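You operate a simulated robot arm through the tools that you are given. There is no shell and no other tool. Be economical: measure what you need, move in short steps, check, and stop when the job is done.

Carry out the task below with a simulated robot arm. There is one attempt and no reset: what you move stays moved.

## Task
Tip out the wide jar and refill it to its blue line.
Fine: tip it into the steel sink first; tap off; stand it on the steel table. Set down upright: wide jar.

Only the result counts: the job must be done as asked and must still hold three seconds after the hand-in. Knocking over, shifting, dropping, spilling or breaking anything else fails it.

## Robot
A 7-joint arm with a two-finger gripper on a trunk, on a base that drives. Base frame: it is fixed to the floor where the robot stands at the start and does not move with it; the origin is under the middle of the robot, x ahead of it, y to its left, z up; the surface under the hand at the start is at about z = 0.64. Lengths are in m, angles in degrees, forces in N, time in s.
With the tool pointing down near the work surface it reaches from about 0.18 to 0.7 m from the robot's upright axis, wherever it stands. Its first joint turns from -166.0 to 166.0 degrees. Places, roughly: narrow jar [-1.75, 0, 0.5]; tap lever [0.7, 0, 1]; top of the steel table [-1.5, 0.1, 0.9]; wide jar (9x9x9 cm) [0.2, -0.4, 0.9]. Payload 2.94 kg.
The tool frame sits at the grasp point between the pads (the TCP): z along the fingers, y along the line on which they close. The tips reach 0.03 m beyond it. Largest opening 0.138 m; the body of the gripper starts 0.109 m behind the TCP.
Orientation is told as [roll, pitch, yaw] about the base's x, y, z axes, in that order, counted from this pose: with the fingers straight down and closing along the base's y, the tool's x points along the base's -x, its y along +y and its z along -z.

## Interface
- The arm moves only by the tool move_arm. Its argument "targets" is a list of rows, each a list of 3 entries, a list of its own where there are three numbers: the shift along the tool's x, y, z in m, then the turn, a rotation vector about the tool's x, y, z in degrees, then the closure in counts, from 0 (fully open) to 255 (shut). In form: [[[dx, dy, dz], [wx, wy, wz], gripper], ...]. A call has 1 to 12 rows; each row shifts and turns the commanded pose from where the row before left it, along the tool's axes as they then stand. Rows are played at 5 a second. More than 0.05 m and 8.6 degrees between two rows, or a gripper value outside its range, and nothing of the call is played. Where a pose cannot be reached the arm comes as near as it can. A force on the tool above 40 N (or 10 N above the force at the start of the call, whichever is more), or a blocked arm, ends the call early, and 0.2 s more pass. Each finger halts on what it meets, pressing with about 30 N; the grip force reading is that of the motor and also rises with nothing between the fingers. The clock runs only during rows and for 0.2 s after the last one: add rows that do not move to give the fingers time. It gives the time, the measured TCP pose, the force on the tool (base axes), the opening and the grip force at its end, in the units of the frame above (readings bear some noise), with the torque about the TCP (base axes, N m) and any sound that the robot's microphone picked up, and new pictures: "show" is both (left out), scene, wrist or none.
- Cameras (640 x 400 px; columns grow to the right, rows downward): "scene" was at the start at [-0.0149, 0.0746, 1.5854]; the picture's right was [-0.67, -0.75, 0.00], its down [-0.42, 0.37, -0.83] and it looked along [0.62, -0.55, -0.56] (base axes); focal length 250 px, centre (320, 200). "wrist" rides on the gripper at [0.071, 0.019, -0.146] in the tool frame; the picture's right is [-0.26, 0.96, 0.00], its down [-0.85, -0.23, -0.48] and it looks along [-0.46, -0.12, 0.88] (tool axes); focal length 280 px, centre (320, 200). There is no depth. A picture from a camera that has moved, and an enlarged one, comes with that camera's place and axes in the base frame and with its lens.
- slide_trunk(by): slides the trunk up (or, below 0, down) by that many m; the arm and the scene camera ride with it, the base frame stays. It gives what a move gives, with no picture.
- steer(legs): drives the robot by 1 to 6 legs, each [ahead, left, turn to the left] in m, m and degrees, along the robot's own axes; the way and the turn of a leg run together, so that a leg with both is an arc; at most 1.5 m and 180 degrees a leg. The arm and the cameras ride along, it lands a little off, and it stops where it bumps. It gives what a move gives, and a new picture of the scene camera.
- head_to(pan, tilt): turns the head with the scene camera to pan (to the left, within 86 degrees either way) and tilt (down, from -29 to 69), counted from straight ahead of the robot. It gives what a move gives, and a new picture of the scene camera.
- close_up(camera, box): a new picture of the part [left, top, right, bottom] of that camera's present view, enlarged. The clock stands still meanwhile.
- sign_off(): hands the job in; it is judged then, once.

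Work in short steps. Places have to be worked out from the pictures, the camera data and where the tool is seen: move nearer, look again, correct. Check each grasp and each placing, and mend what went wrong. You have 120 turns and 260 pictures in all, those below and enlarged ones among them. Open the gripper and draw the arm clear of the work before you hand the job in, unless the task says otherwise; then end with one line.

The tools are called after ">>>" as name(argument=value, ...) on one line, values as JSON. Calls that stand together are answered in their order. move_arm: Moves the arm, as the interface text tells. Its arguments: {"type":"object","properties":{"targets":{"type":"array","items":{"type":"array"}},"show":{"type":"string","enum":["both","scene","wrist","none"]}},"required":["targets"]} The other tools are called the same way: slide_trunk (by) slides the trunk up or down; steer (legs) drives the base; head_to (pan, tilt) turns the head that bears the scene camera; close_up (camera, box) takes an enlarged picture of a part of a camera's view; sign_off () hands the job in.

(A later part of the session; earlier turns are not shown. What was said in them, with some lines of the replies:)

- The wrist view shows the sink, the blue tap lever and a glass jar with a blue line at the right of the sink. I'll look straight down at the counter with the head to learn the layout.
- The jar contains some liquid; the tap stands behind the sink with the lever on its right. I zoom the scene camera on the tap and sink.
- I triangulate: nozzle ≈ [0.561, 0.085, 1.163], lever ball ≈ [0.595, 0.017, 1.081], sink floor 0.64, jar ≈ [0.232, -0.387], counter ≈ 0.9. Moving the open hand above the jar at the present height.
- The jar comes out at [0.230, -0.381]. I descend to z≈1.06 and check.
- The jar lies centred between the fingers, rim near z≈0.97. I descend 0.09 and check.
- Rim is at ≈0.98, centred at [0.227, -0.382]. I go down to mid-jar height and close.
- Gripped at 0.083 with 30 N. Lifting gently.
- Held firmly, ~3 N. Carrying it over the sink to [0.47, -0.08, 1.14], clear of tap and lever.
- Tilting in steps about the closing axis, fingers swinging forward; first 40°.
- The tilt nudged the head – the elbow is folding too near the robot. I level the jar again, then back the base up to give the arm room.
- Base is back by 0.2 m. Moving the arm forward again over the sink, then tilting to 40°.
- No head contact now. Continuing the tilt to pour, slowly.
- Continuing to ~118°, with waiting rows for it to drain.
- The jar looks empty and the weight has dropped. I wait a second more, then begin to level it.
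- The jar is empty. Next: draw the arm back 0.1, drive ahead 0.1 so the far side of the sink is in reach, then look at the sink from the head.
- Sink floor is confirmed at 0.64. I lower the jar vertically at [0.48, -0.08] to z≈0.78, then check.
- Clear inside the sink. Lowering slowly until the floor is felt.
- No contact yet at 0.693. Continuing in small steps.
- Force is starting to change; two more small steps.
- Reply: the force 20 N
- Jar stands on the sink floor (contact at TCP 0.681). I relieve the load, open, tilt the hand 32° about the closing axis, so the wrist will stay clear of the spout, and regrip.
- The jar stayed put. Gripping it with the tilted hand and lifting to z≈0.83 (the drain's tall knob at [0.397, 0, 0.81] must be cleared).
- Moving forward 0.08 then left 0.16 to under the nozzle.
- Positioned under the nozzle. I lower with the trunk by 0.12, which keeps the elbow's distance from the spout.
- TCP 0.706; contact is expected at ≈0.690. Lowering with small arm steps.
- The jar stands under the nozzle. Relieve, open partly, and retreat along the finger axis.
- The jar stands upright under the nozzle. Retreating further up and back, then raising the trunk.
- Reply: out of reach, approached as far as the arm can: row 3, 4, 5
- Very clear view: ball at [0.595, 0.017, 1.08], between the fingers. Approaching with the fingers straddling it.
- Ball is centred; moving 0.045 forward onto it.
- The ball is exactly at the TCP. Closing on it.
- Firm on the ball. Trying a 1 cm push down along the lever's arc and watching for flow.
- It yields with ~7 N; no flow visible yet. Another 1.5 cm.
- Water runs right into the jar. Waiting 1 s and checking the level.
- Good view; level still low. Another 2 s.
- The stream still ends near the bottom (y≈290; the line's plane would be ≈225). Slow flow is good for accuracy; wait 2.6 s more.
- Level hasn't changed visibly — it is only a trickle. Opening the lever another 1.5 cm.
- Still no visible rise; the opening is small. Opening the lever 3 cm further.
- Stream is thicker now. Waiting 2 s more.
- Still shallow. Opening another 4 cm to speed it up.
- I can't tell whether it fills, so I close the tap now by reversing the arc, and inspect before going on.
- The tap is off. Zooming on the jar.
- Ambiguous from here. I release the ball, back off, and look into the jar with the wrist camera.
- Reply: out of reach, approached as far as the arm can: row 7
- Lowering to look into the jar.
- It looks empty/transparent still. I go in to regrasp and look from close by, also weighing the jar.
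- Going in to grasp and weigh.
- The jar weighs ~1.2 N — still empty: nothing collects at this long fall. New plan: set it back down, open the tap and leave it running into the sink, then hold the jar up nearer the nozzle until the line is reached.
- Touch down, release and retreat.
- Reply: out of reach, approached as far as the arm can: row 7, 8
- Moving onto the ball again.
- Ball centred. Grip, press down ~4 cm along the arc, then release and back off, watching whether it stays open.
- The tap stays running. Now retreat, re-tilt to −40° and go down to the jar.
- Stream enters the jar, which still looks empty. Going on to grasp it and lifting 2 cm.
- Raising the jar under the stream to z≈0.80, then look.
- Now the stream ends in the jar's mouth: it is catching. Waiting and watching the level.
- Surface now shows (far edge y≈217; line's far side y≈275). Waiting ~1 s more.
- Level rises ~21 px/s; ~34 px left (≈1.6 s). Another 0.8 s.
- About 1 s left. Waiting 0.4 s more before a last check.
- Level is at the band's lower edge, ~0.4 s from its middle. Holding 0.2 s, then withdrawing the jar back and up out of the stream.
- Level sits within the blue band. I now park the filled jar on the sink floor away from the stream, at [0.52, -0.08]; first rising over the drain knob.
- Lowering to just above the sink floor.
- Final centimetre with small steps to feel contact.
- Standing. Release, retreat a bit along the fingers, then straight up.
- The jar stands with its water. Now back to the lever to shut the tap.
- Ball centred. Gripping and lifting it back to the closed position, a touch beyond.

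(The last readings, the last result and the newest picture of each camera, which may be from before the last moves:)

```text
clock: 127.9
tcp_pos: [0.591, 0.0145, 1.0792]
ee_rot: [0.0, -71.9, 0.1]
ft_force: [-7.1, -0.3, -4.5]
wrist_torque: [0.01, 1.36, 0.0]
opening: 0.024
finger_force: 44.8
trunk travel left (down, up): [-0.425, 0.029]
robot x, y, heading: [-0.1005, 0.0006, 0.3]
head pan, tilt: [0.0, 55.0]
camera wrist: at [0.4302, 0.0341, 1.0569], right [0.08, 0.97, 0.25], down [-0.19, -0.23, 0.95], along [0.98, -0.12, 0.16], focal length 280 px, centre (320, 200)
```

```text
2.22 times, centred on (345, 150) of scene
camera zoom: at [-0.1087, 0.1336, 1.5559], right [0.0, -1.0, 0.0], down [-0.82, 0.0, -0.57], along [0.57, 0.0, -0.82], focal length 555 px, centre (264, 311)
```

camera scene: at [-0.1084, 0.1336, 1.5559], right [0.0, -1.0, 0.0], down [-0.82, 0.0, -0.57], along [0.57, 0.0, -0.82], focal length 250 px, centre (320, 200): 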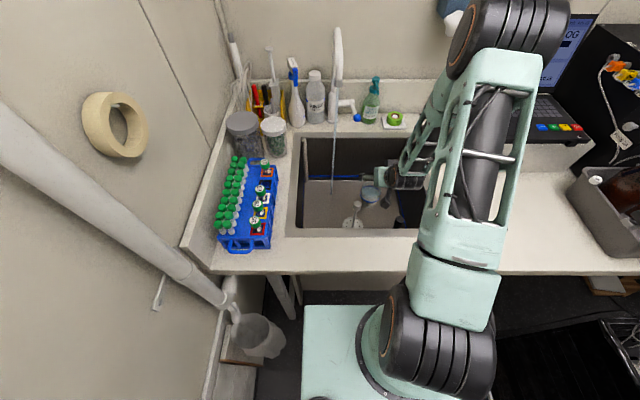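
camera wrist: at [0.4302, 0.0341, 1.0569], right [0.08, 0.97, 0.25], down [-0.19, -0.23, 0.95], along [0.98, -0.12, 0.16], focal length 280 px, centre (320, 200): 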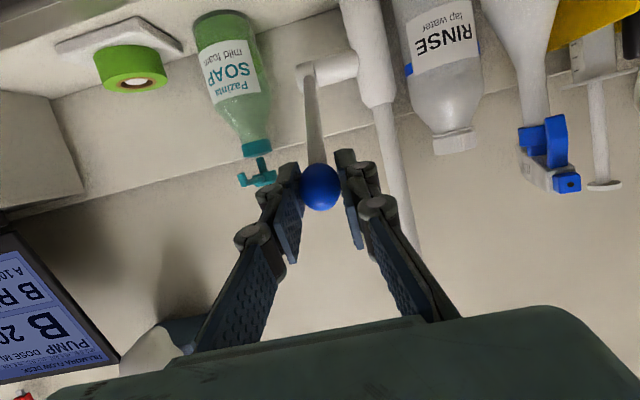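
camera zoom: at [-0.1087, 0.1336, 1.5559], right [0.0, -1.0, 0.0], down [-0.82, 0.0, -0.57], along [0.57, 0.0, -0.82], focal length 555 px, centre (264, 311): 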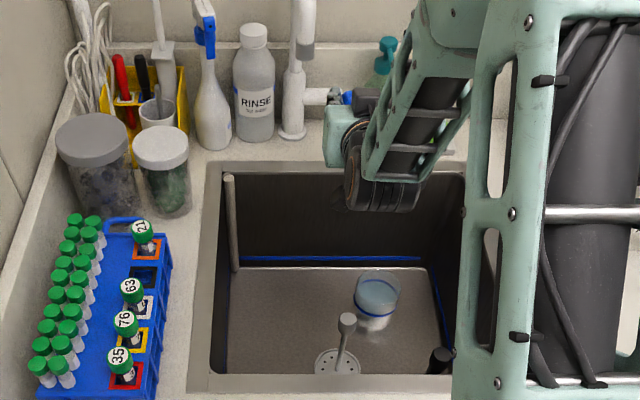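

The tap is off, and the jar stands fine. Release the ball and go back to the jar.

>>> move_arm(targets=[[[0, 0, 0], [0, 0, 0], 180], [[0, 0, 0], [0, 0, 0], 140], [[0, 0, 0], [0, 0, 0], 140], [[0.01, 0, -0.03], [0, 0, 0], 140], [[0.0139, 0, -0.0428], [0, 0, 0], 140], [[0.0139, 0, -0.0428], [0, 0, 0], 140], [[0, -0.0235, 0], [0, 8, 0], 140], [[0, -0.0235, 0], [0, 8, 0], 140], [[0, -0.0235, 0], [0, 8, 0], 140], [[0, -0.0235, 0], [0, 8, 0], 100], [[0, 0, 0], [0, 0, 0], 40], [[0, 0, 0], [0, 0, 0], 40]], show="wrist")

```text
clock: 130.5
tcp_pos: [0.4706, -0.0793, 1.0792]
ee_rot: [-0.1, -40.0, 0.1]
ft_force: [0.4, 0.2, -0.1]
wrist_torque: [0.0, 0.02, 0.01]
opening: 0.116
finger_force: 0.0
trunk travel left (down, up): [-0.425, 0.029]
robot x, y, heading: [-0.1006, -0.0003, 0.3]
head pan, tilt: [0.0, 55.0]
camera wrist: at [0.3218, -0.061, 1.1443], right [0.2, 0.97, 0.17], down [0.34, -0.23, 0.91], along [0.92, -0.12, -0.38], focal length 280 px, centre (320, 200)
```

wrist: 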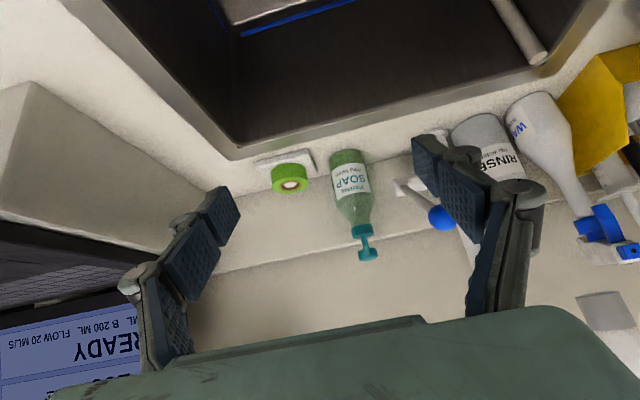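

>>> move_arm(targets=[[[0.0263, 0, 0.0313], [0, 0, 0], 40], [[0.0263, 0, 0.0313], [0, 0, 0], 40], [[0.0263, 0, 0.0313], [0, 0, 0], 40], [[0.0263, 0, 0.0313], [0, 0, 0], 40], [[0.0263, 0, 0.0313], [0, 0, 0], 40], [[0.0263, 0, 0.0313], [0, 0, 0], 40], [[0.0263, 0, 0.0313], [0, 0, 0], 40], [[0.0263, 0, 0.0313], [0, 0, 0], 40], [[0, 0, 0], [0, 0, 0], 40]], show="wrist")

```text
clock: 132.5
tcp_pos: [0.4707, -0.0799, 0.7508]
ee_rot: [0.1, -40.0, 0.0]
ft_force: [0.2, -0.1, 0.8]
wrist_torque: [-0.01, -0.01, -0.02]
opening: 0.1165
finger_force: 0.1
trunk travel left (down, up): [-0.425, 0.029]
robot x, y, heading: [-0.0976, -0.0008, 0.1]
head pan, tilt: [0.0, 55.0]
camera wrist: at [0.321, -0.0606, 0.8169], right [0.2, 0.97, 0.17], down [0.34, -0.23, 0.91], along [0.92, -0.12, -0.38], focal length 280 px, centre (320, 200)
```

wrist: 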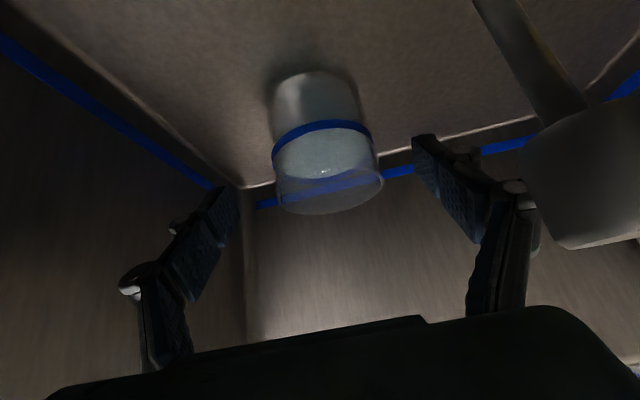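

Jar centred. A zoom to check the level before grasping.

>>> close_up(camera="wrist", box=[255, 60, 400, 225])

```text
2.42 times, centred on (328, 142) of wrist
camera zoom: at [0.321, -0.0606, 0.8169], right [0.2, 0.97, 0.17], down [0.34, -0.23, 0.91], along [0.92, -0.12, -0.38], focal length 680 px, centre (302, 339)
```

zoom: 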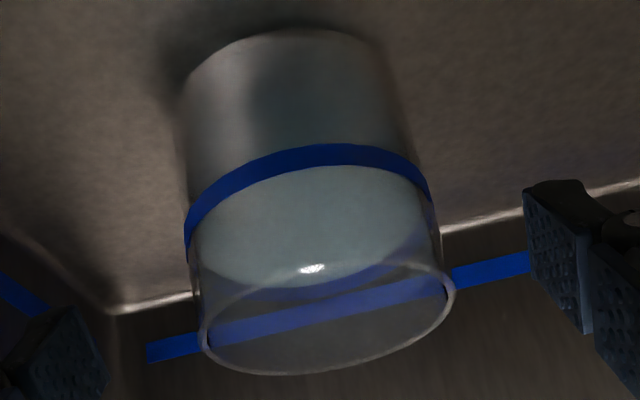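

Level is in the band. Grasping.

>>> move_arm(targets=[[[0, 0, 0.03], [0, 0, 0], 40], [[0, 0, 0.03], [0, 0, 0], 40], [[0, 0, 0.018], [0, 0, 0], 40], [[0, 0, 0], [0, 0, 0], 80], [[0, 0, 0], [0, 0, 0], 110], [[0, 0, 0], [0, 0, 0], 140], [[0, 0, 0], [0, 0, 0], 140], [[-0.0064, 0, -0.0077], [0, 0, 0], 140], [[-0.0129, 0, -0.0153], [0, 0, 0], 140], [[0, 0, 0], [0, 0, 0], 140]], show="wrist")

```text
clock: 134.7
tcp_pos: [0.5193, -0.0801, 0.7221]
ee_rot: [0.0, -40.0, 0.0]
ft_force: [-0.8, 0.3, -4.2]
wrist_torque: [0.02, 0.03, 0.01]
opening: 0.0825
finger_force: 29.7
trunk travel left (down, up): [-0.425, 0.029]
robot x, y, heading: [-0.1017, -0.0009, 0.1]
head pan, tilt: [0.0, 55.0]
camera wrist: at [0.3709, -0.0605, 0.7879], right [0.2, 0.97, 0.17], down [0.35, -0.23, 0.91], along [0.92, -0.12, -0.38], focal length 280 px, centre (320, 200)
```

wrist: 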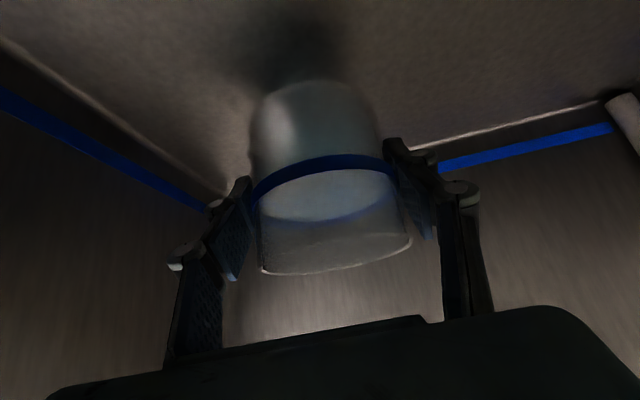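

Lifting to z≈1.1.

>>> move_arm(targets=[[[-0.0161, 0, -0.0192], [0, 0, 0], 140], [[-0.0257, 0, -0.0306], [0, 0, 0], 140], [[-0.0257, 0, -0.0306], [0, 0, 0], 140], [[-0.0257, 0, -0.0306], [0, 0, 0], 140], [[-0.0257, 0, -0.0306], [0, 0, 0], 140], [[-0.0257, 0, -0.0306], [0, 0, 0], 140], [[-0.0257, 0, -0.0306], [0, 0, 0], 140], [[-0.0257, 0, -0.0306], [0, 0, 0], 140], [[-0.0257, 0, -0.0306], [0, 0, 0], 140], [[-0.0161, 0, -0.0192], [0, 0, 0], 140], [[0, 0, 0], [0, 0, 0], 140]], show="both")

```text
clock: 137.1
tcp_pos: [0.5207, -0.0806, 1.092]
ee_rot: [-0.1, -39.9, 0.1]
ft_force: [0.5, -1.0, -4.1]
wrist_torque: [0.01, 0.03, 0.0]
opening: 0.0824
finger_force: 30.1
trunk travel left (down, up): [-0.425, 0.029]
robot x, y, heading: [-0.0997, 0.0013, 0.3]
head pan, tilt: [0.0, 55.0]
camera scene: at [-0.1078, 0.1335, 1.5559], right [0.0, -1.0, 0.0], down [-0.82, 0.0, -0.57], along [0.57, 0.0, -0.82], focal length 250 px, centre (320, 200)
camera wrist: at [0.3719, -0.0609, 1.158], right [0.2, 0.97, 0.17], down [0.35, -0.23, 0.91], along [0.92, -0.12, -0.38], focal length 280 px, centre (320, 200)
```

scene: 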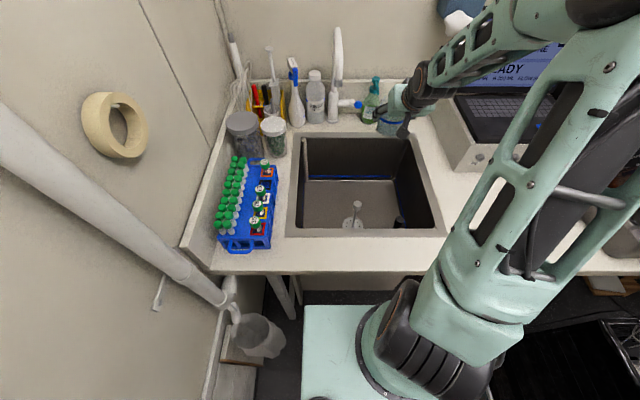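
wrist: 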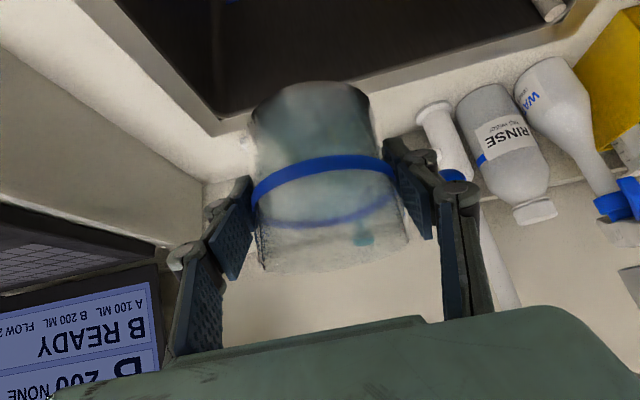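

Holding well (4.1 N). Before driving I back up 0.35 m and look around with the head.

>>> steer(legs=[[-0.35, 0, 0]])

>>> head_to(pan=85, tilt=35)

>>> head_to(pan=-85, tilt=35)

```text
clock: 139.4
tcp_pos: [0.1711, -0.0808, 1.0914]
ee_rot: [0.0, -39.9, 0.1]
ft_force: [-0.2, 0.2, -3.7]
wrist_torque: [0.04, 0.0, -0.05]
opening: 0.0829
finger_force: 29.7
trunk travel left (down, up): [-0.425, 0.029]
robot x, y, heading: [-0.4449, 0.0027, 0.0]
head pan, tilt: [0.0, 55.0]
camera scene: at [-0.457, 0.1329, 1.5559], right [0.0, -1.0, 0.0], down [-0.82, 0.0, -0.57], along [0.57, 0.0, -0.82], focal length 250 px, centre (320, 200)
```

scene: 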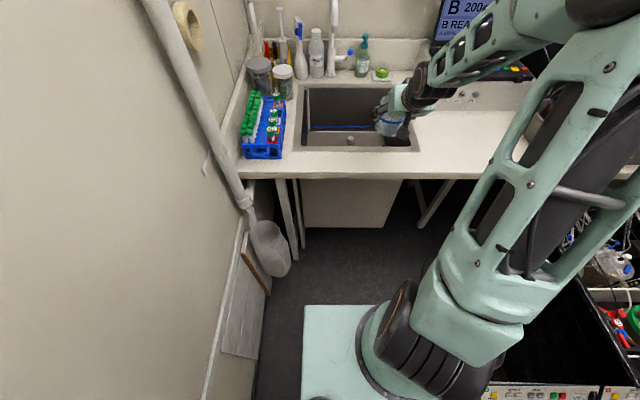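

```text
clock: 141.0
tcp_pos: [0.1709, -0.0801, 1.0921]
ee_rot: [0.0, -39.9, 0.1]
ft_force: [0.5, -0.4, -3.7]
wrist_torque: [-0.02, 0.02, 0.0]
opening: 0.0825
finger_force: 29.9
trunk travel left (down, up): [-0.425, 0.029]
robot x, y, heading: [-0.4495, -0.0009, 0.2]
head pan, tilt: [85.0, 35.0]
camera scene: at [-0.5211, 0.2205, 1.5842], right [1.0, -0.09, 0.0], down [-0.05, -0.57, -0.82], along [0.07, 0.82, -0.57], focal length 250 px, centre (320, 200)
```

scene: 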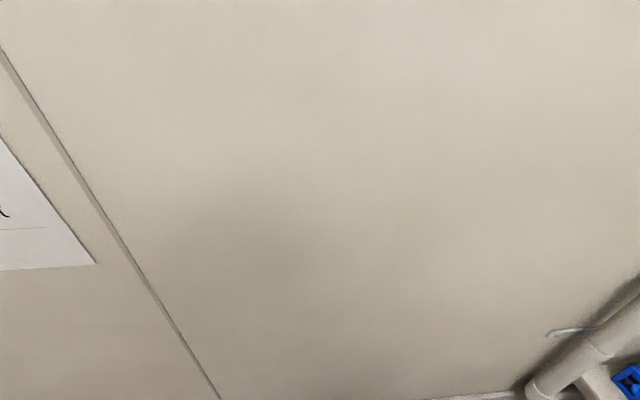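

```text
clock: 143.6
tcp_pos: [0.1716, -0.0807, 1.0919]
ee_rot: [0.0, -40.0, 0.2]
ft_force: [-0.8, 0.5, -3.2]
wrist_torque: [-0.04, -0.01, 0.02]
opening: 0.0827
finger_force: 30.6
trunk travel left (down, up): [-0.425, 0.029]
robot x, y, heading: [-0.4476, 0.0017, 0.1]
head pan, tilt: [-85.0, 35.0]
camera scene: at [-0.5207, 0.045, 1.5842], right [-1.0, -0.09, 0.0], down [-0.05, 0.57, -0.82], along [0.07, -0.82, -0.57], focal length 250 px, centre (320, 200)
```

scene: 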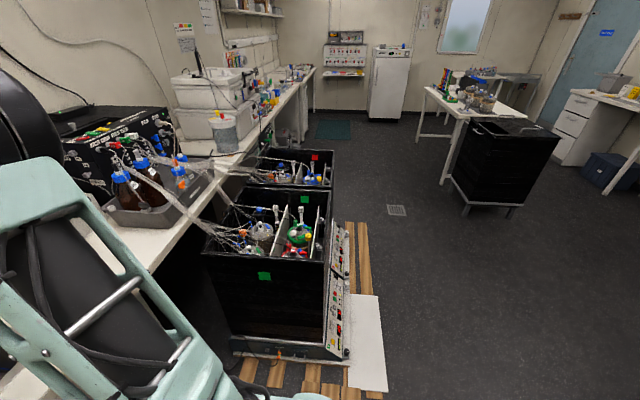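

Wall at left (y≈0.45), bins at right. Back up 0.2 m more, then turn right 60° with the head looking ahead-right.

>>> steer(legs=[[-0.2, 0, 0], [0, 0, -30], [0, 0, -30]])

```text
clock: 148.1
tcp_pos: [-0.4021, -0.576, 1.0917]
ee_rot: [0.0, -39.9, -59.6]
ft_force: [-0.2, 0.4, -3.3]
wrist_torque: [0.04, 0.03, -0.01]
opening: 0.0825
finger_force: 30.0
trunk travel left (down, up): [-0.425, 0.029]
robot x, y, heading: [-0.6471, 0.0004, -59.9]
head pan, tilt: [-85.0, 35.0]
camera scene: at [-0.6423, 0.0833, 1.5842], right [-0.58, 0.82, 0.0], down [0.47, 0.33, -0.82], along [-0.67, -0.47, -0.57], focal length 250 px, centre (320, 200)
```

scene: 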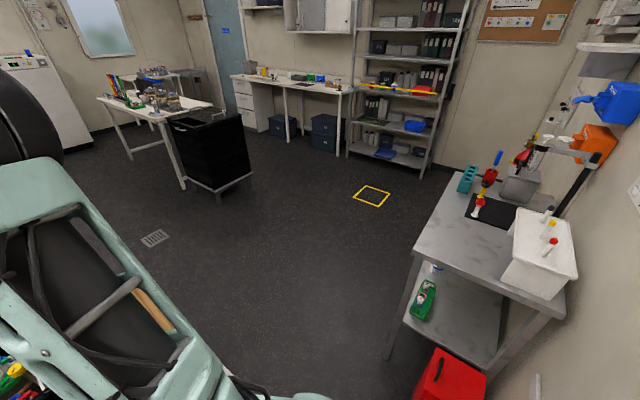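

The steel table spans x≈-1.36…-2.05, y≈-0.03…0.38; free spot near [-1.50, 0.06]. I turn right another 120° in steps so as to face it, keeping the position.

>>> steer(legs=[[0, 0, -30], [0, 0, -30], [0, 0, -30], [0, 0, -30]])

>>> head_to(pan=0, tilt=40)

```text
clock: 154.4
tcp_pos: [-1.2666, 0.0716, 1.0921]
ee_rot: [0.0, -39.9, -179.3]
ft_force: [0.3, -0.4, -3.7]
wrist_torque: [0.01, 0.0, 0.02]
opening: 0.0827
finger_force: 30.1
trunk travel left (down, up): [-0.425, 0.029]
robot x, y, heading: [-0.647, -0.0008, -179.3]
head pan, tilt: [-85.0, 35.0]
camera scene: at [-0.5742, -0.0487, 1.5842], right [0.99, 0.1, 0.0], down [0.06, -0.57, -0.82], along [-0.08, 0.81, -0.57], focal length 250 px, centre (320, 200)
```

scene: 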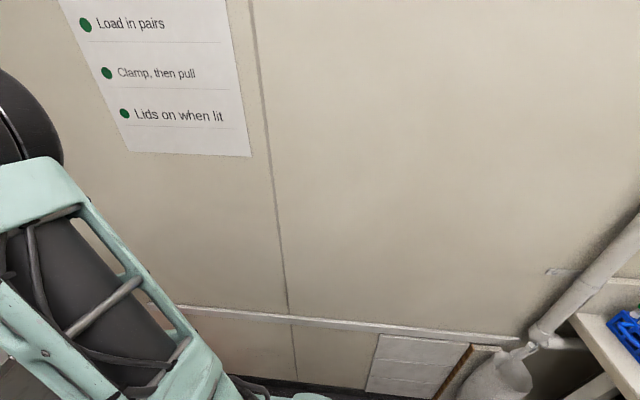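

```text
clock: 156.0
tcp_pos: [-1.2668, 0.0715, 1.0915]
ee_rot: [0.0, -39.9, -179.2]
ft_force: [-0.1, -0.4, -5.1]
wrist_torque: [0.0, -0.07, 0.02]
opening: 0.0826
finger_force: 29.7
trunk travel left (down, up): [-0.425, 0.029]
robot x, y, heading: [-0.6465, -0.0002, -179.3]
head pan, tilt: [0.0, 40.0]
camera scene: at [-0.6504, -0.1374, 1.5766], right [-0.01, 1.0, 0.0], down [0.64, 0.01, -0.77], along [-0.77, -0.01, -0.64], focal length 250 px, centre (320, 200)
```

scene: 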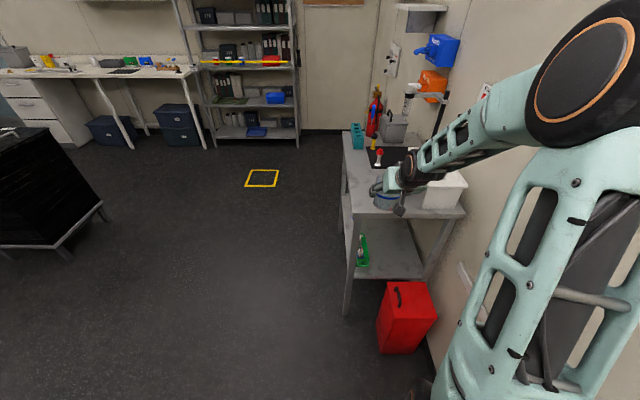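

Facing the table; a red bin stands by its near leg at y>0.19, so I drive ahead 0.16 m and slightly left, and will reach the rest with the arm.

>>> steer(legs=[[0.16, 0.08, 0]])

>>> close_up(camera="scene", box=[300, 80, 500, 300])

```text
clock: 157.5
tcp_pos: [-1.4244, -0.0106, 1.0919]
ee_rot: [-0.1, -39.9, -179.2]
ft_force: [-0.4, 0.1, -4.3]
wrist_torque: [0.02, -0.03, -0.02]
opening: 0.0826
finger_force: 29.4
trunk travel left (down, up): [-0.425, 0.029]
robot x, y, heading: [-0.8031, -0.082, -179.2]
head pan, tilt: [0.0, 40.0]
camera scene: at [-0.8078, -0.2195, 1.5765], right [-0.01, 1.0, 0.0], down [0.64, 0.01, -0.77], along [-0.77, -0.01, -0.64], focal length 250 px, centre (320, 200)
```

scene: 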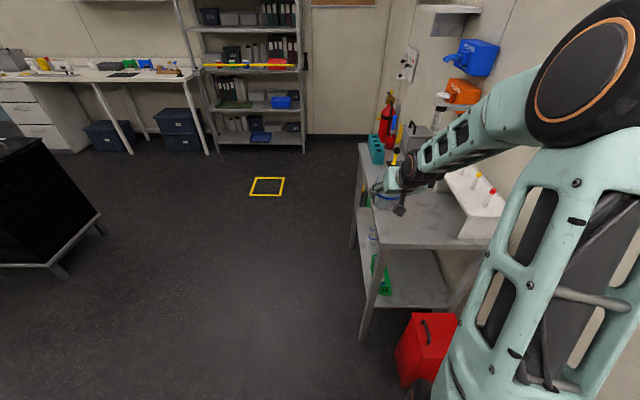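

```text
1.82 times, centred on (400, 190) of scene
camera zoom: at [-0.8078, -0.2195, 1.5765], right [-0.01, 1.0, 0.0], down [0.64, 0.01, -0.77], along [-0.77, -0.01, -0.64], focal length 454 px, centre (174, 218)
```

zoom: 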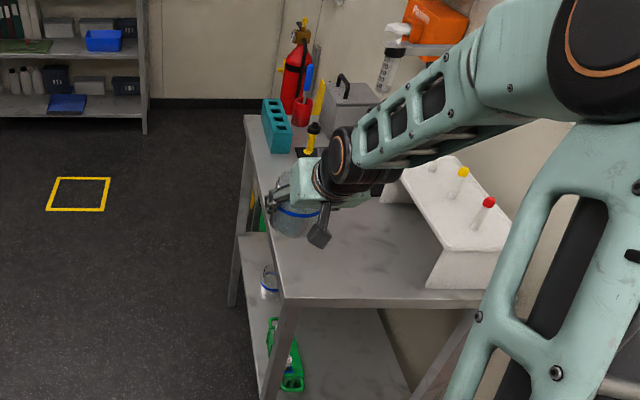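

Target spot for the jar: [-1.53, 0.08], clear of the white box (y>0.27) and edges. Moving there at height.

>>> move_arm(targets=[[[-0.0135, -0.015, 0.0113], [0, 0, 0], 140], [[-0.0203, -0.0225, 0.017], [0, 0, 0], 140], [[-0.0203, -0.0225, 0.017], [0, 0, 0], 140], [[-0.0203, -0.0225, 0.017], [0, 0, 0], 140], [[-0.0068, -0.0075, 0.0057], [0, 0, 0], 140], [[0, 0, 0], [0, 0, 0], 140]], show="both")

```text
clock: 158.9
tcp_pos: [-1.5306, 0.0787, 1.0923]
ee_rot: [0.0, -39.9, -179.3]
ft_force: [0.3, 0.3, -2.5]
wrist_torque: [-0.01, -0.04, 0.02]
opening: 0.0827
finger_force: 30.3
trunk travel left (down, up): [-0.425, 0.029]
robot x, y, heading: [-0.804, -0.0836, -179.2]
head pan, tilt: [0.0, 40.0]
camera scene: at [-0.8072, -0.2192, 1.5766], right [-0.01, 1.0, 0.0], down [0.64, 0.01, -0.77], along [-0.77, -0.01, -0.64], focal length 250 px, centre (320, 200)
camera wrist: at [-1.383, 0.0611, 1.158], right [-0.19, -0.97, 0.17], down [-0.35, 0.23, 0.91], along [-0.92, 0.11, -0.38], focal length 280 px, centre (320, 200)
```

scene: 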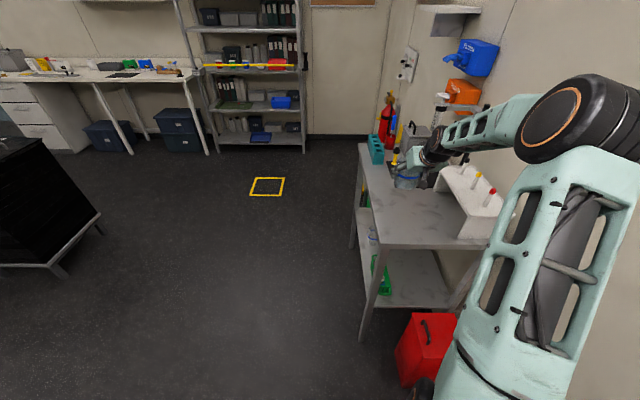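
wrist: 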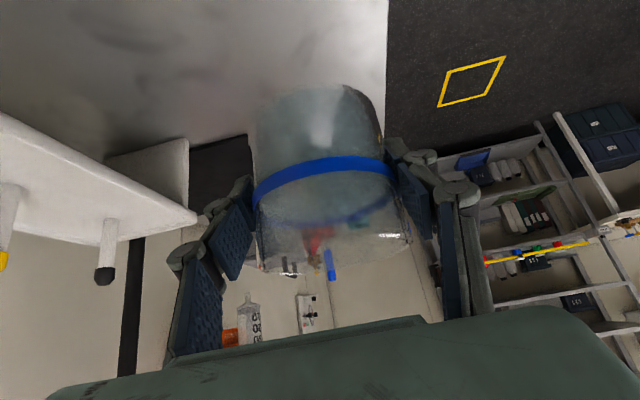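

Clear. Lowering toward the table to TCP z≈0.97.

>>> move_arm(targets=[[[0.0129, 0, 0.0153], [0, 0, 0], 140], [[0.0193, 0, 0.023], [0, 0, 0], 140], [[0.0193, 0, 0.023], [0, 0, 0], 140], [[0.0161, 0, 0.0192], [0, 0, 0], 140], [[0.0097, 0, 0.0115], [0, 0, 0], 140], [[0, 0, 0], [0, 0, 0], 140]], show="both")

>>> close_up(camera="scene", box=[340, 120, 500, 260])

```text
clock: 160.3
tcp_pos: [-1.5307, 0.0771, 0.9712]
ee_rot: [-0.1, -39.9, -179.3]
ft_force: [0.0, -0.4, -4.1]
wrist_torque: [0.0, -0.07, -0.01]
opening: 0.0825
finger_force: 30.2
trunk travel left (down, up): [-0.425, 0.029]
robot x, y, heading: [-0.8034, -0.0816, -179.0]
head pan, tilt: [0.0, 40.0]
camera scene: at [-0.8072, -0.2192, 1.5766], right [-0.01, 1.0, 0.0], down [0.64, 0.01, -0.77], along [-0.77, -0.01, -0.64], focal length 250 px, centre (320, 200)
camera wrist: at [-1.3823, 0.0608, 1.0371], right [-0.19, -0.97, 0.17], down [-0.35, 0.23, 0.91], along [-0.92, 0.11, -0.38], focal length 280 px, centre (320, 200)
```

scene: 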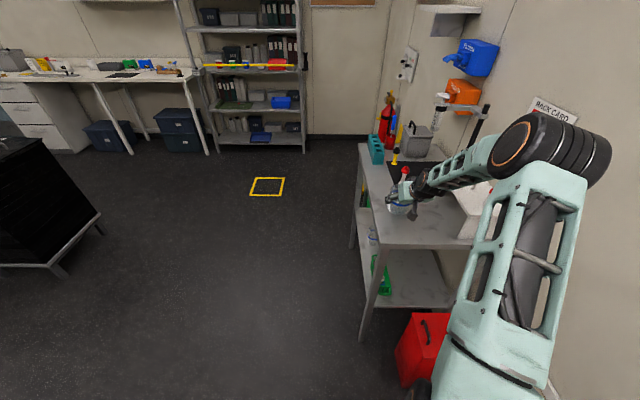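
wrist: 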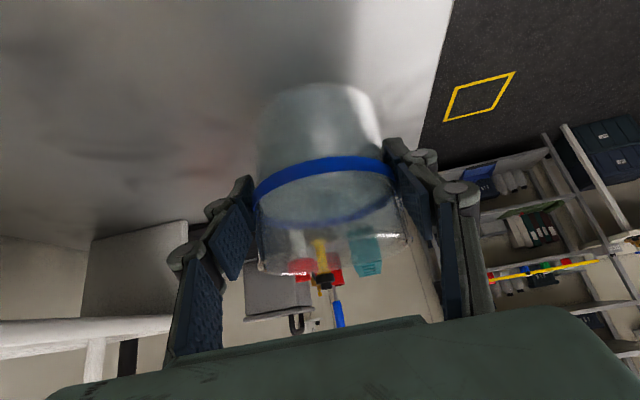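

```text
2.86 times, centred on (420, 190) of scene
camera zoom: at [-0.8072, -0.2192, 1.5766], right [-0.01, 1.0, 0.0], down [0.64, 0.01, -0.77], along [-0.77, -0.01, -0.64], focal length 713 px, centre (34, 229)
```

zoom: 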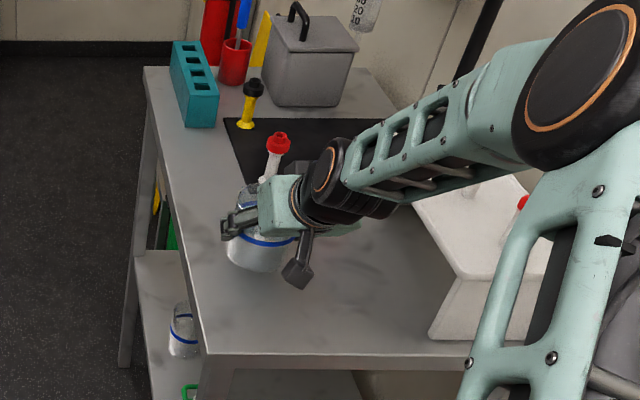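

Everything clear. Lowering with small steps to find the table.

>>> move_arm(targets=[[[0.0032, 0, 0.0038], [0, 0, 0], 140], [[0.0032, 0, 0.0038], [0, 0, 0], 140], [[0, 0, 0], [0, 0, 0], 140]], show="none")

>>> move_arm(targets=[[[0.0019, 0, 0.0023], [0, 0, 0], 140], [[0, 0, 0], [0, 0, 0], 140]], show="none")

>>> move_arm(targets=[[[0.0013, 0, 0.0015], [0, 0, 0], 140], [[0, 0, 0], [0, 0, 0], 140]], show="none")

```text
clock: 161.1
tcp_pos: [-1.5298, 0.0768, 0.9621]
ee_rot: [0.0, -40.0, -179.3]
ft_force: [0.3, 0.2, -2.9]
wrist_torque: [-0.02, -0.04, -0.03]
opening: 0.0824
finger_force: 30.3
trunk travel left (down, up): [-0.425, 0.029]
robot x, y, heading: [-0.8038, -0.08, -179.3]
head pan, tilt: [0.0, 40.0]
```

```text
clock: 161.7
tcp_pos: [-1.5291, 0.0784, 0.9586]
ee_rot: [0.0, -39.9, -179.2]
ft_force: [0.2, -0.9, -4.0]
wrist_torque: [-0.01, -0.04, 0.01]
opening: 0.0827
finger_force: 30.0
trunk travel left (down, up): [-0.425, 0.029]
robot x, y, heading: [-0.7983, -0.0845, -179.0]
head pan, tilt: [0.0, 40.0]
```

```text
clock: 162.3
tcp_pos: [-1.5304, 0.0788, 0.956]
ee_rot: [0.0, -39.8, -179.3]
ft_force: [0.6, 0.0, -3.3]
wrist_torque: [0.02, -0.04, 0.02]
opening: 0.0826
finger_force: 30.4
trunk travel left (down, up): [-0.425, 0.029]
robot x, y, heading: [-0.8016, -0.0807, -179.3]
head pan, tilt: [0.0, 40.0]
```

>>> move_arm(targets=[[[0.0013, 0, 0.0015], [0, 0, 0], 140], [[0, 0, 0], [0, 0, 0], 140]], show="none")

>>> move_arm(targets=[[[0.001, 0, 0.0011], [0, 0, 0], 140], [[0, 0, 0], [0, 0, 0], 140]], show="none")

>>> move_arm(targets=[[[0.001, 0, 0.0011], [0, 0, 0], 140], [[0, 0, 0], [0, 0, 0], 140]], show="none")

```text
clock: 162.9
tcp_pos: [-1.5296, 0.0781, 0.9551]
ee_rot: [0.0, -39.9, -179.2]
ft_force: [0.2, -0.5, -3.1]
wrist_torque: [-0.01, -0.05, 0.0]
opening: 0.0823
finger_force: 29.9
trunk travel left (down, up): [-0.425, 0.029]
robot x, y, heading: [-0.802, -0.0837, -179.1]
head pan, tilt: [0.0, 40.0]
```

```text
clock: 163.5
tcp_pos: [-1.5304, 0.078, 0.9529]
ee_rot: [0.0, -39.9, -179.2]
ft_force: [-0.8, 0.2, -2.6]
wrist_torque: [0.01, -0.07, 0.0]
opening: 0.0826
finger_force: 29.9
trunk travel left (down, up): [-0.425, 0.029]
robot x, y, heading: [-0.8028, -0.0823, -179.0]
head pan, tilt: [0.0, 40.0]
```

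```text
clock: 164.1
tcp_pos: [-1.5304, 0.0782, 0.9538]
ee_rot: [0.0, -40.1, -179.2]
ft_force: [0.9, -1.1, 2.0]
wrist_torque: [0.2, -0.04, 0.0]
opening: 0.0828
finger_force: 29.9
trunk travel left (down, up): [-0.425, 0.029]
robot x, y, heading: [-0.8055, -0.0808, -179.3]
head pan, tilt: [0.0, 40.0]
```

Contact at ~0.953. One more millimetre to seat it, then check.

>>> move_arm(targets=[[[0.0007, 0, 0.0008], [0, 0, 0], 140], [[0, 0, 0], [0, 0, 0], 140]], show="both")

```text
clock: 164.7
tcp_pos: [-1.5297, 0.0782, 0.9528]
ee_rot: [-0.1, -40.2, -179.3]
ft_force: [0.9, -0.8, 8.0]
wrist_torque: [0.38, -0.07, 0.02]
opening: 0.0825
finger_force: 30.7
trunk travel left (down, up): [-0.425, 0.029]
robot x, y, heading: [-0.8029, -0.0846, -179.3]
head pan, tilt: [0.0, 40.0]
camera scene: at [-0.8054, -0.2198, 1.5766], right [-0.01, 1.0, 0.0], down [0.64, 0.01, -0.77], along [-0.77, -0.01, -0.64], focal length 250 px, centre (320, 200)
camera wrist: at [-1.3818, 0.061, 1.0181], right [-0.19, -0.97, 0.17], down [-0.35, 0.22, 0.91], along [-0.92, 0.11, -0.38], focal length 280 px, centre (320, 200)
```

scene: 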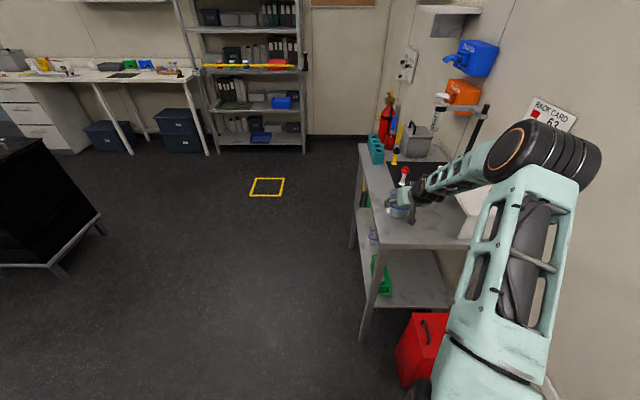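
wrist: 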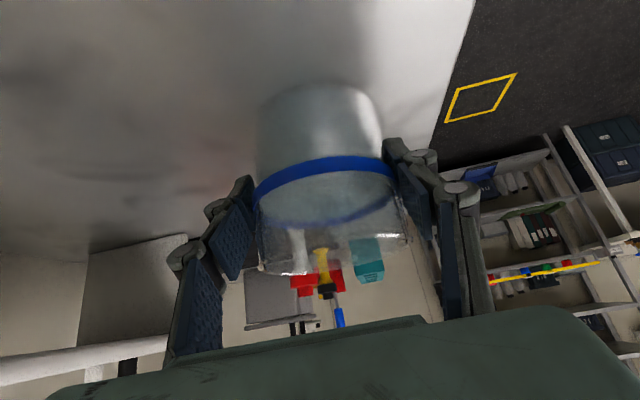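

Seated on the table. Release and retreat along the fingers.

>>> move_arm(targets=[[[-0.0008, 0, -0.001], [0, 0, 0], 140], [[0, 0, 0], [0, 0, 0], 90], [[0, 0, 0], [0, 0, 0], 40], [[0, 0, 0], [0, 0, 0], 40], [[0, 0, -0.02], [0, 0, 0], 40], [[0, 0, -0.03], [0, 0, 0], 40], [[0, 0, -0.04], [0, 0, 0], 40], [[0, 0, -0.04], [0, 0, 0], 40], [[0, 0, 0], [0, 0, 0], 40]], show="both")

>>> close_up(camera="wrist", box=[250, 40, 410, 220])

```text
clock: 166.7
tcp_pos: [-1.4465, 0.0792, 1.0515]
ee_rot: [0.0, -39.9, -179.2]
ft_force: [0.0, 0.4, 0.2]
wrist_torque: [-0.01, 0.01, -0.03]
opening: 0.1163
finger_force: 0.1
trunk travel left (down, up): [-0.425, 0.029]
robot x, y, heading: [-0.8022, -0.0809, -179.2]
head pan, tilt: [0.0, 40.0]
camera scene: at [-0.8068, -0.2193, 1.5766], right [-0.01, 1.0, 0.0], down [0.64, 0.01, -0.77], along [-0.77, -0.01, -0.64], focal length 250 px, centre (320, 200)
camera wrist: at [-1.2983, 0.0626, 1.1177], right [-0.19, -0.97, 0.17], down [-0.35, 0.23, 0.91], along [-0.92, 0.11, -0.38], focal length 280 px, centre (320, 200)
```

scene: 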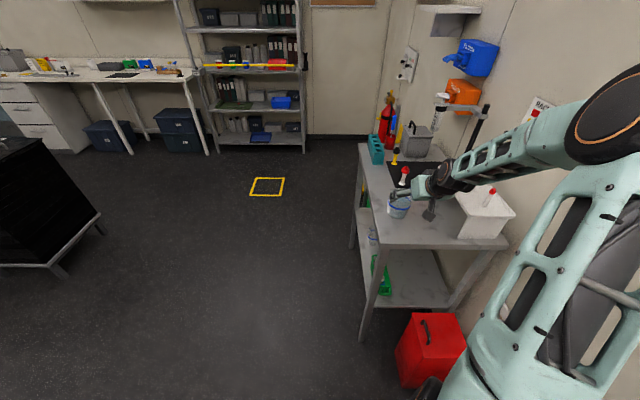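
wrist: 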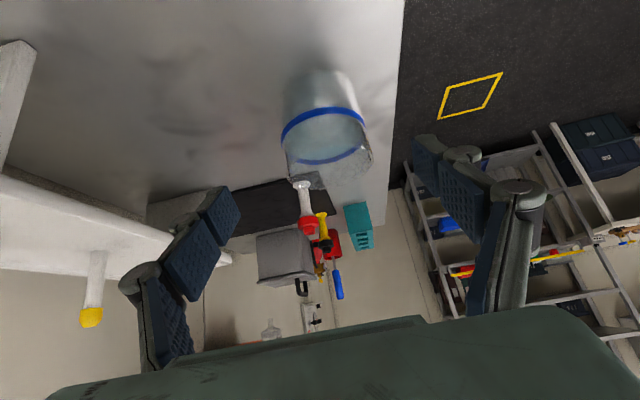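

```text
2.22 times, centred on (330, 130) of wrist
camera zoom: at [-1.2983, 0.0626, 1.1177], right [-0.19, -0.97, 0.17], down [-0.35, 0.23, 0.91], along [-0.92, 0.11, -0.38], focal length 623 px, centre (298, 356)
```

zoom: 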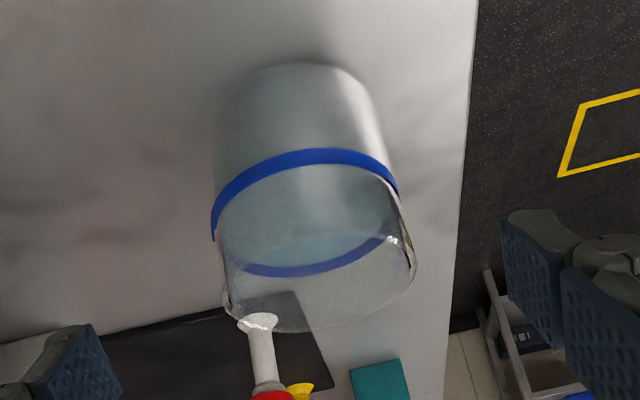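

The jar stands on the steel table. A tighter zoom to verify the level against the line.

>>> close_up(camera="wrist", box=[275, 90, 380, 180])

>>> close_up(camera="scene", box=[375, 180, 425, 230])

```text
4.44 times, centred on (328, 135) of wrist
camera zoom: at [-1.2983, 0.0626, 1.1177], right [-0.19, -0.97, 0.17], down [-0.35, 0.23, 0.91], along [-0.92, 0.11, -0.38], focal length 1246 px, centre (287, 489)
```

zoom: 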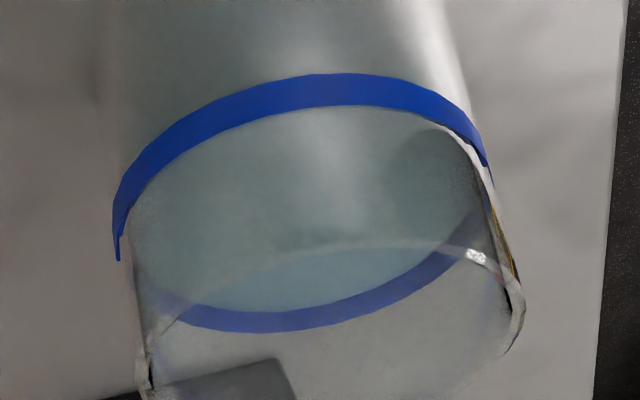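

```text
8.00 times, centred on (400, 205) of scene
camera zoom: at [-0.8068, -0.2193, 1.5766], right [-0.01, 1.0, 0.0], down [0.64, 0.01, -0.77], along [-0.77, -0.01, -0.64], focal length 1998 px, centre (-320, 160)
```

zoom: 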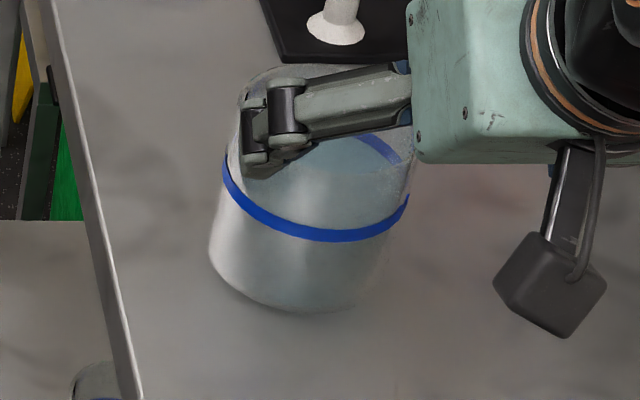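

Level lies within the blue band. Drawing the arm clear with the gripper open.

>>> move_arm(targets=[[[-0.0193, 0, -0.023], [0, 0, 0], 40], [[-0.0193, 0, -0.023], [0, 0, 0], 40], [[-0.0193, 0, -0.023], [0, 0, 0], 40], [[0.0268, 0, -0.0225], [0, 0, 0], 40], [[0.0268, 0, -0.0225], [0, 0, 0], 20], [[0.0268, 0, -0.0225], [0, 0, 0], 0], [[0, 0, 0], [0, 0, 0], 0]], show="scene")

>>> steer(legs=[[-0.15, 0, 0]])

>>> close_up(camera="scene", box=[330, 120, 480, 220])

```text
clock: 168.3
tcp_pos: [-1.3402, 0.0809, 1.1424]
ee_rot: [0.0, -39.9, -179.3]
ft_force: [-0.3, -0.2, -0.7]
wrist_torque: [0.01, -0.01, 0.0]
opening: 0.1378
finger_force: 0.0
trunk travel left (down, up): [-0.425, 0.029]
robot x, y, heading: [-0.8035, -0.0804, -179.3]
head pan, tilt: [0.0, 40.0]
camera scene: at [-0.8068, -0.2193, 1.5766], right [-0.01, 1.0, 0.0], down [0.64, 0.01, -0.77], along [-0.77, -0.01, -0.64], focal length 250 px, centre (320, 200)
```

scene: 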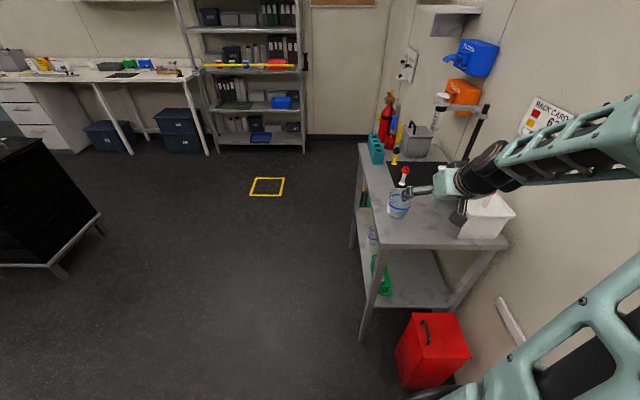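

```text
clock: 169.7
tcp_pos: [-1.1914, 0.0828, 1.1431]
ee_rot: [0.0, -40.0, -179.3]
ft_force: [0.9, 0.4, -0.3]
wrist_torque: [0.01, 0.02, -0.01]
opening: 0.138
finger_force: 0.0
trunk travel left (down, up): [-0.425, 0.029]
robot x, y, heading: [-0.6551, -0.0809, -179.4]
head pan, tilt: [0.0, 40.0]
camera scene: at [-0.6574, -0.2174, 1.5766], right [-0.01, 1.0, 0.0], down [0.64, 0.01, -0.77], along [-0.77, -0.01, -0.64], focal length 250 px, centre (320, 200)
```

scene: 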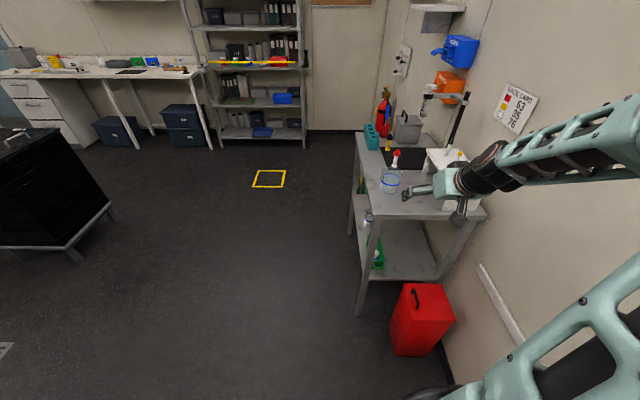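

```text
4.00 times, centred on (405, 170) of scene
camera zoom: at [-0.6574, -0.2174, 1.5766], right [-0.01, 1.0, 0.0], down [0.64, 0.01, -0.77], along [-0.77, -0.01, -0.64], focal length 999 px, centre (-20, 320)
```

zoom: 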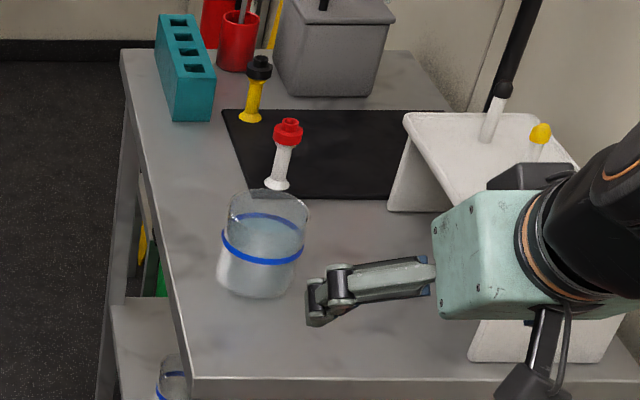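

The jar stands upright on the steel table, filled to its line. The tap is off and the arm is clear with the gripper open, so I'm handing in.

>>> sign_off()

```text
The job is handed in.
```

The wide jar was tipped out into the sink and refilled to its blue line, the tap is off, and the jar stands upright on the steel table. I judged the water level by eye from the camera pictures; it lies within the band.
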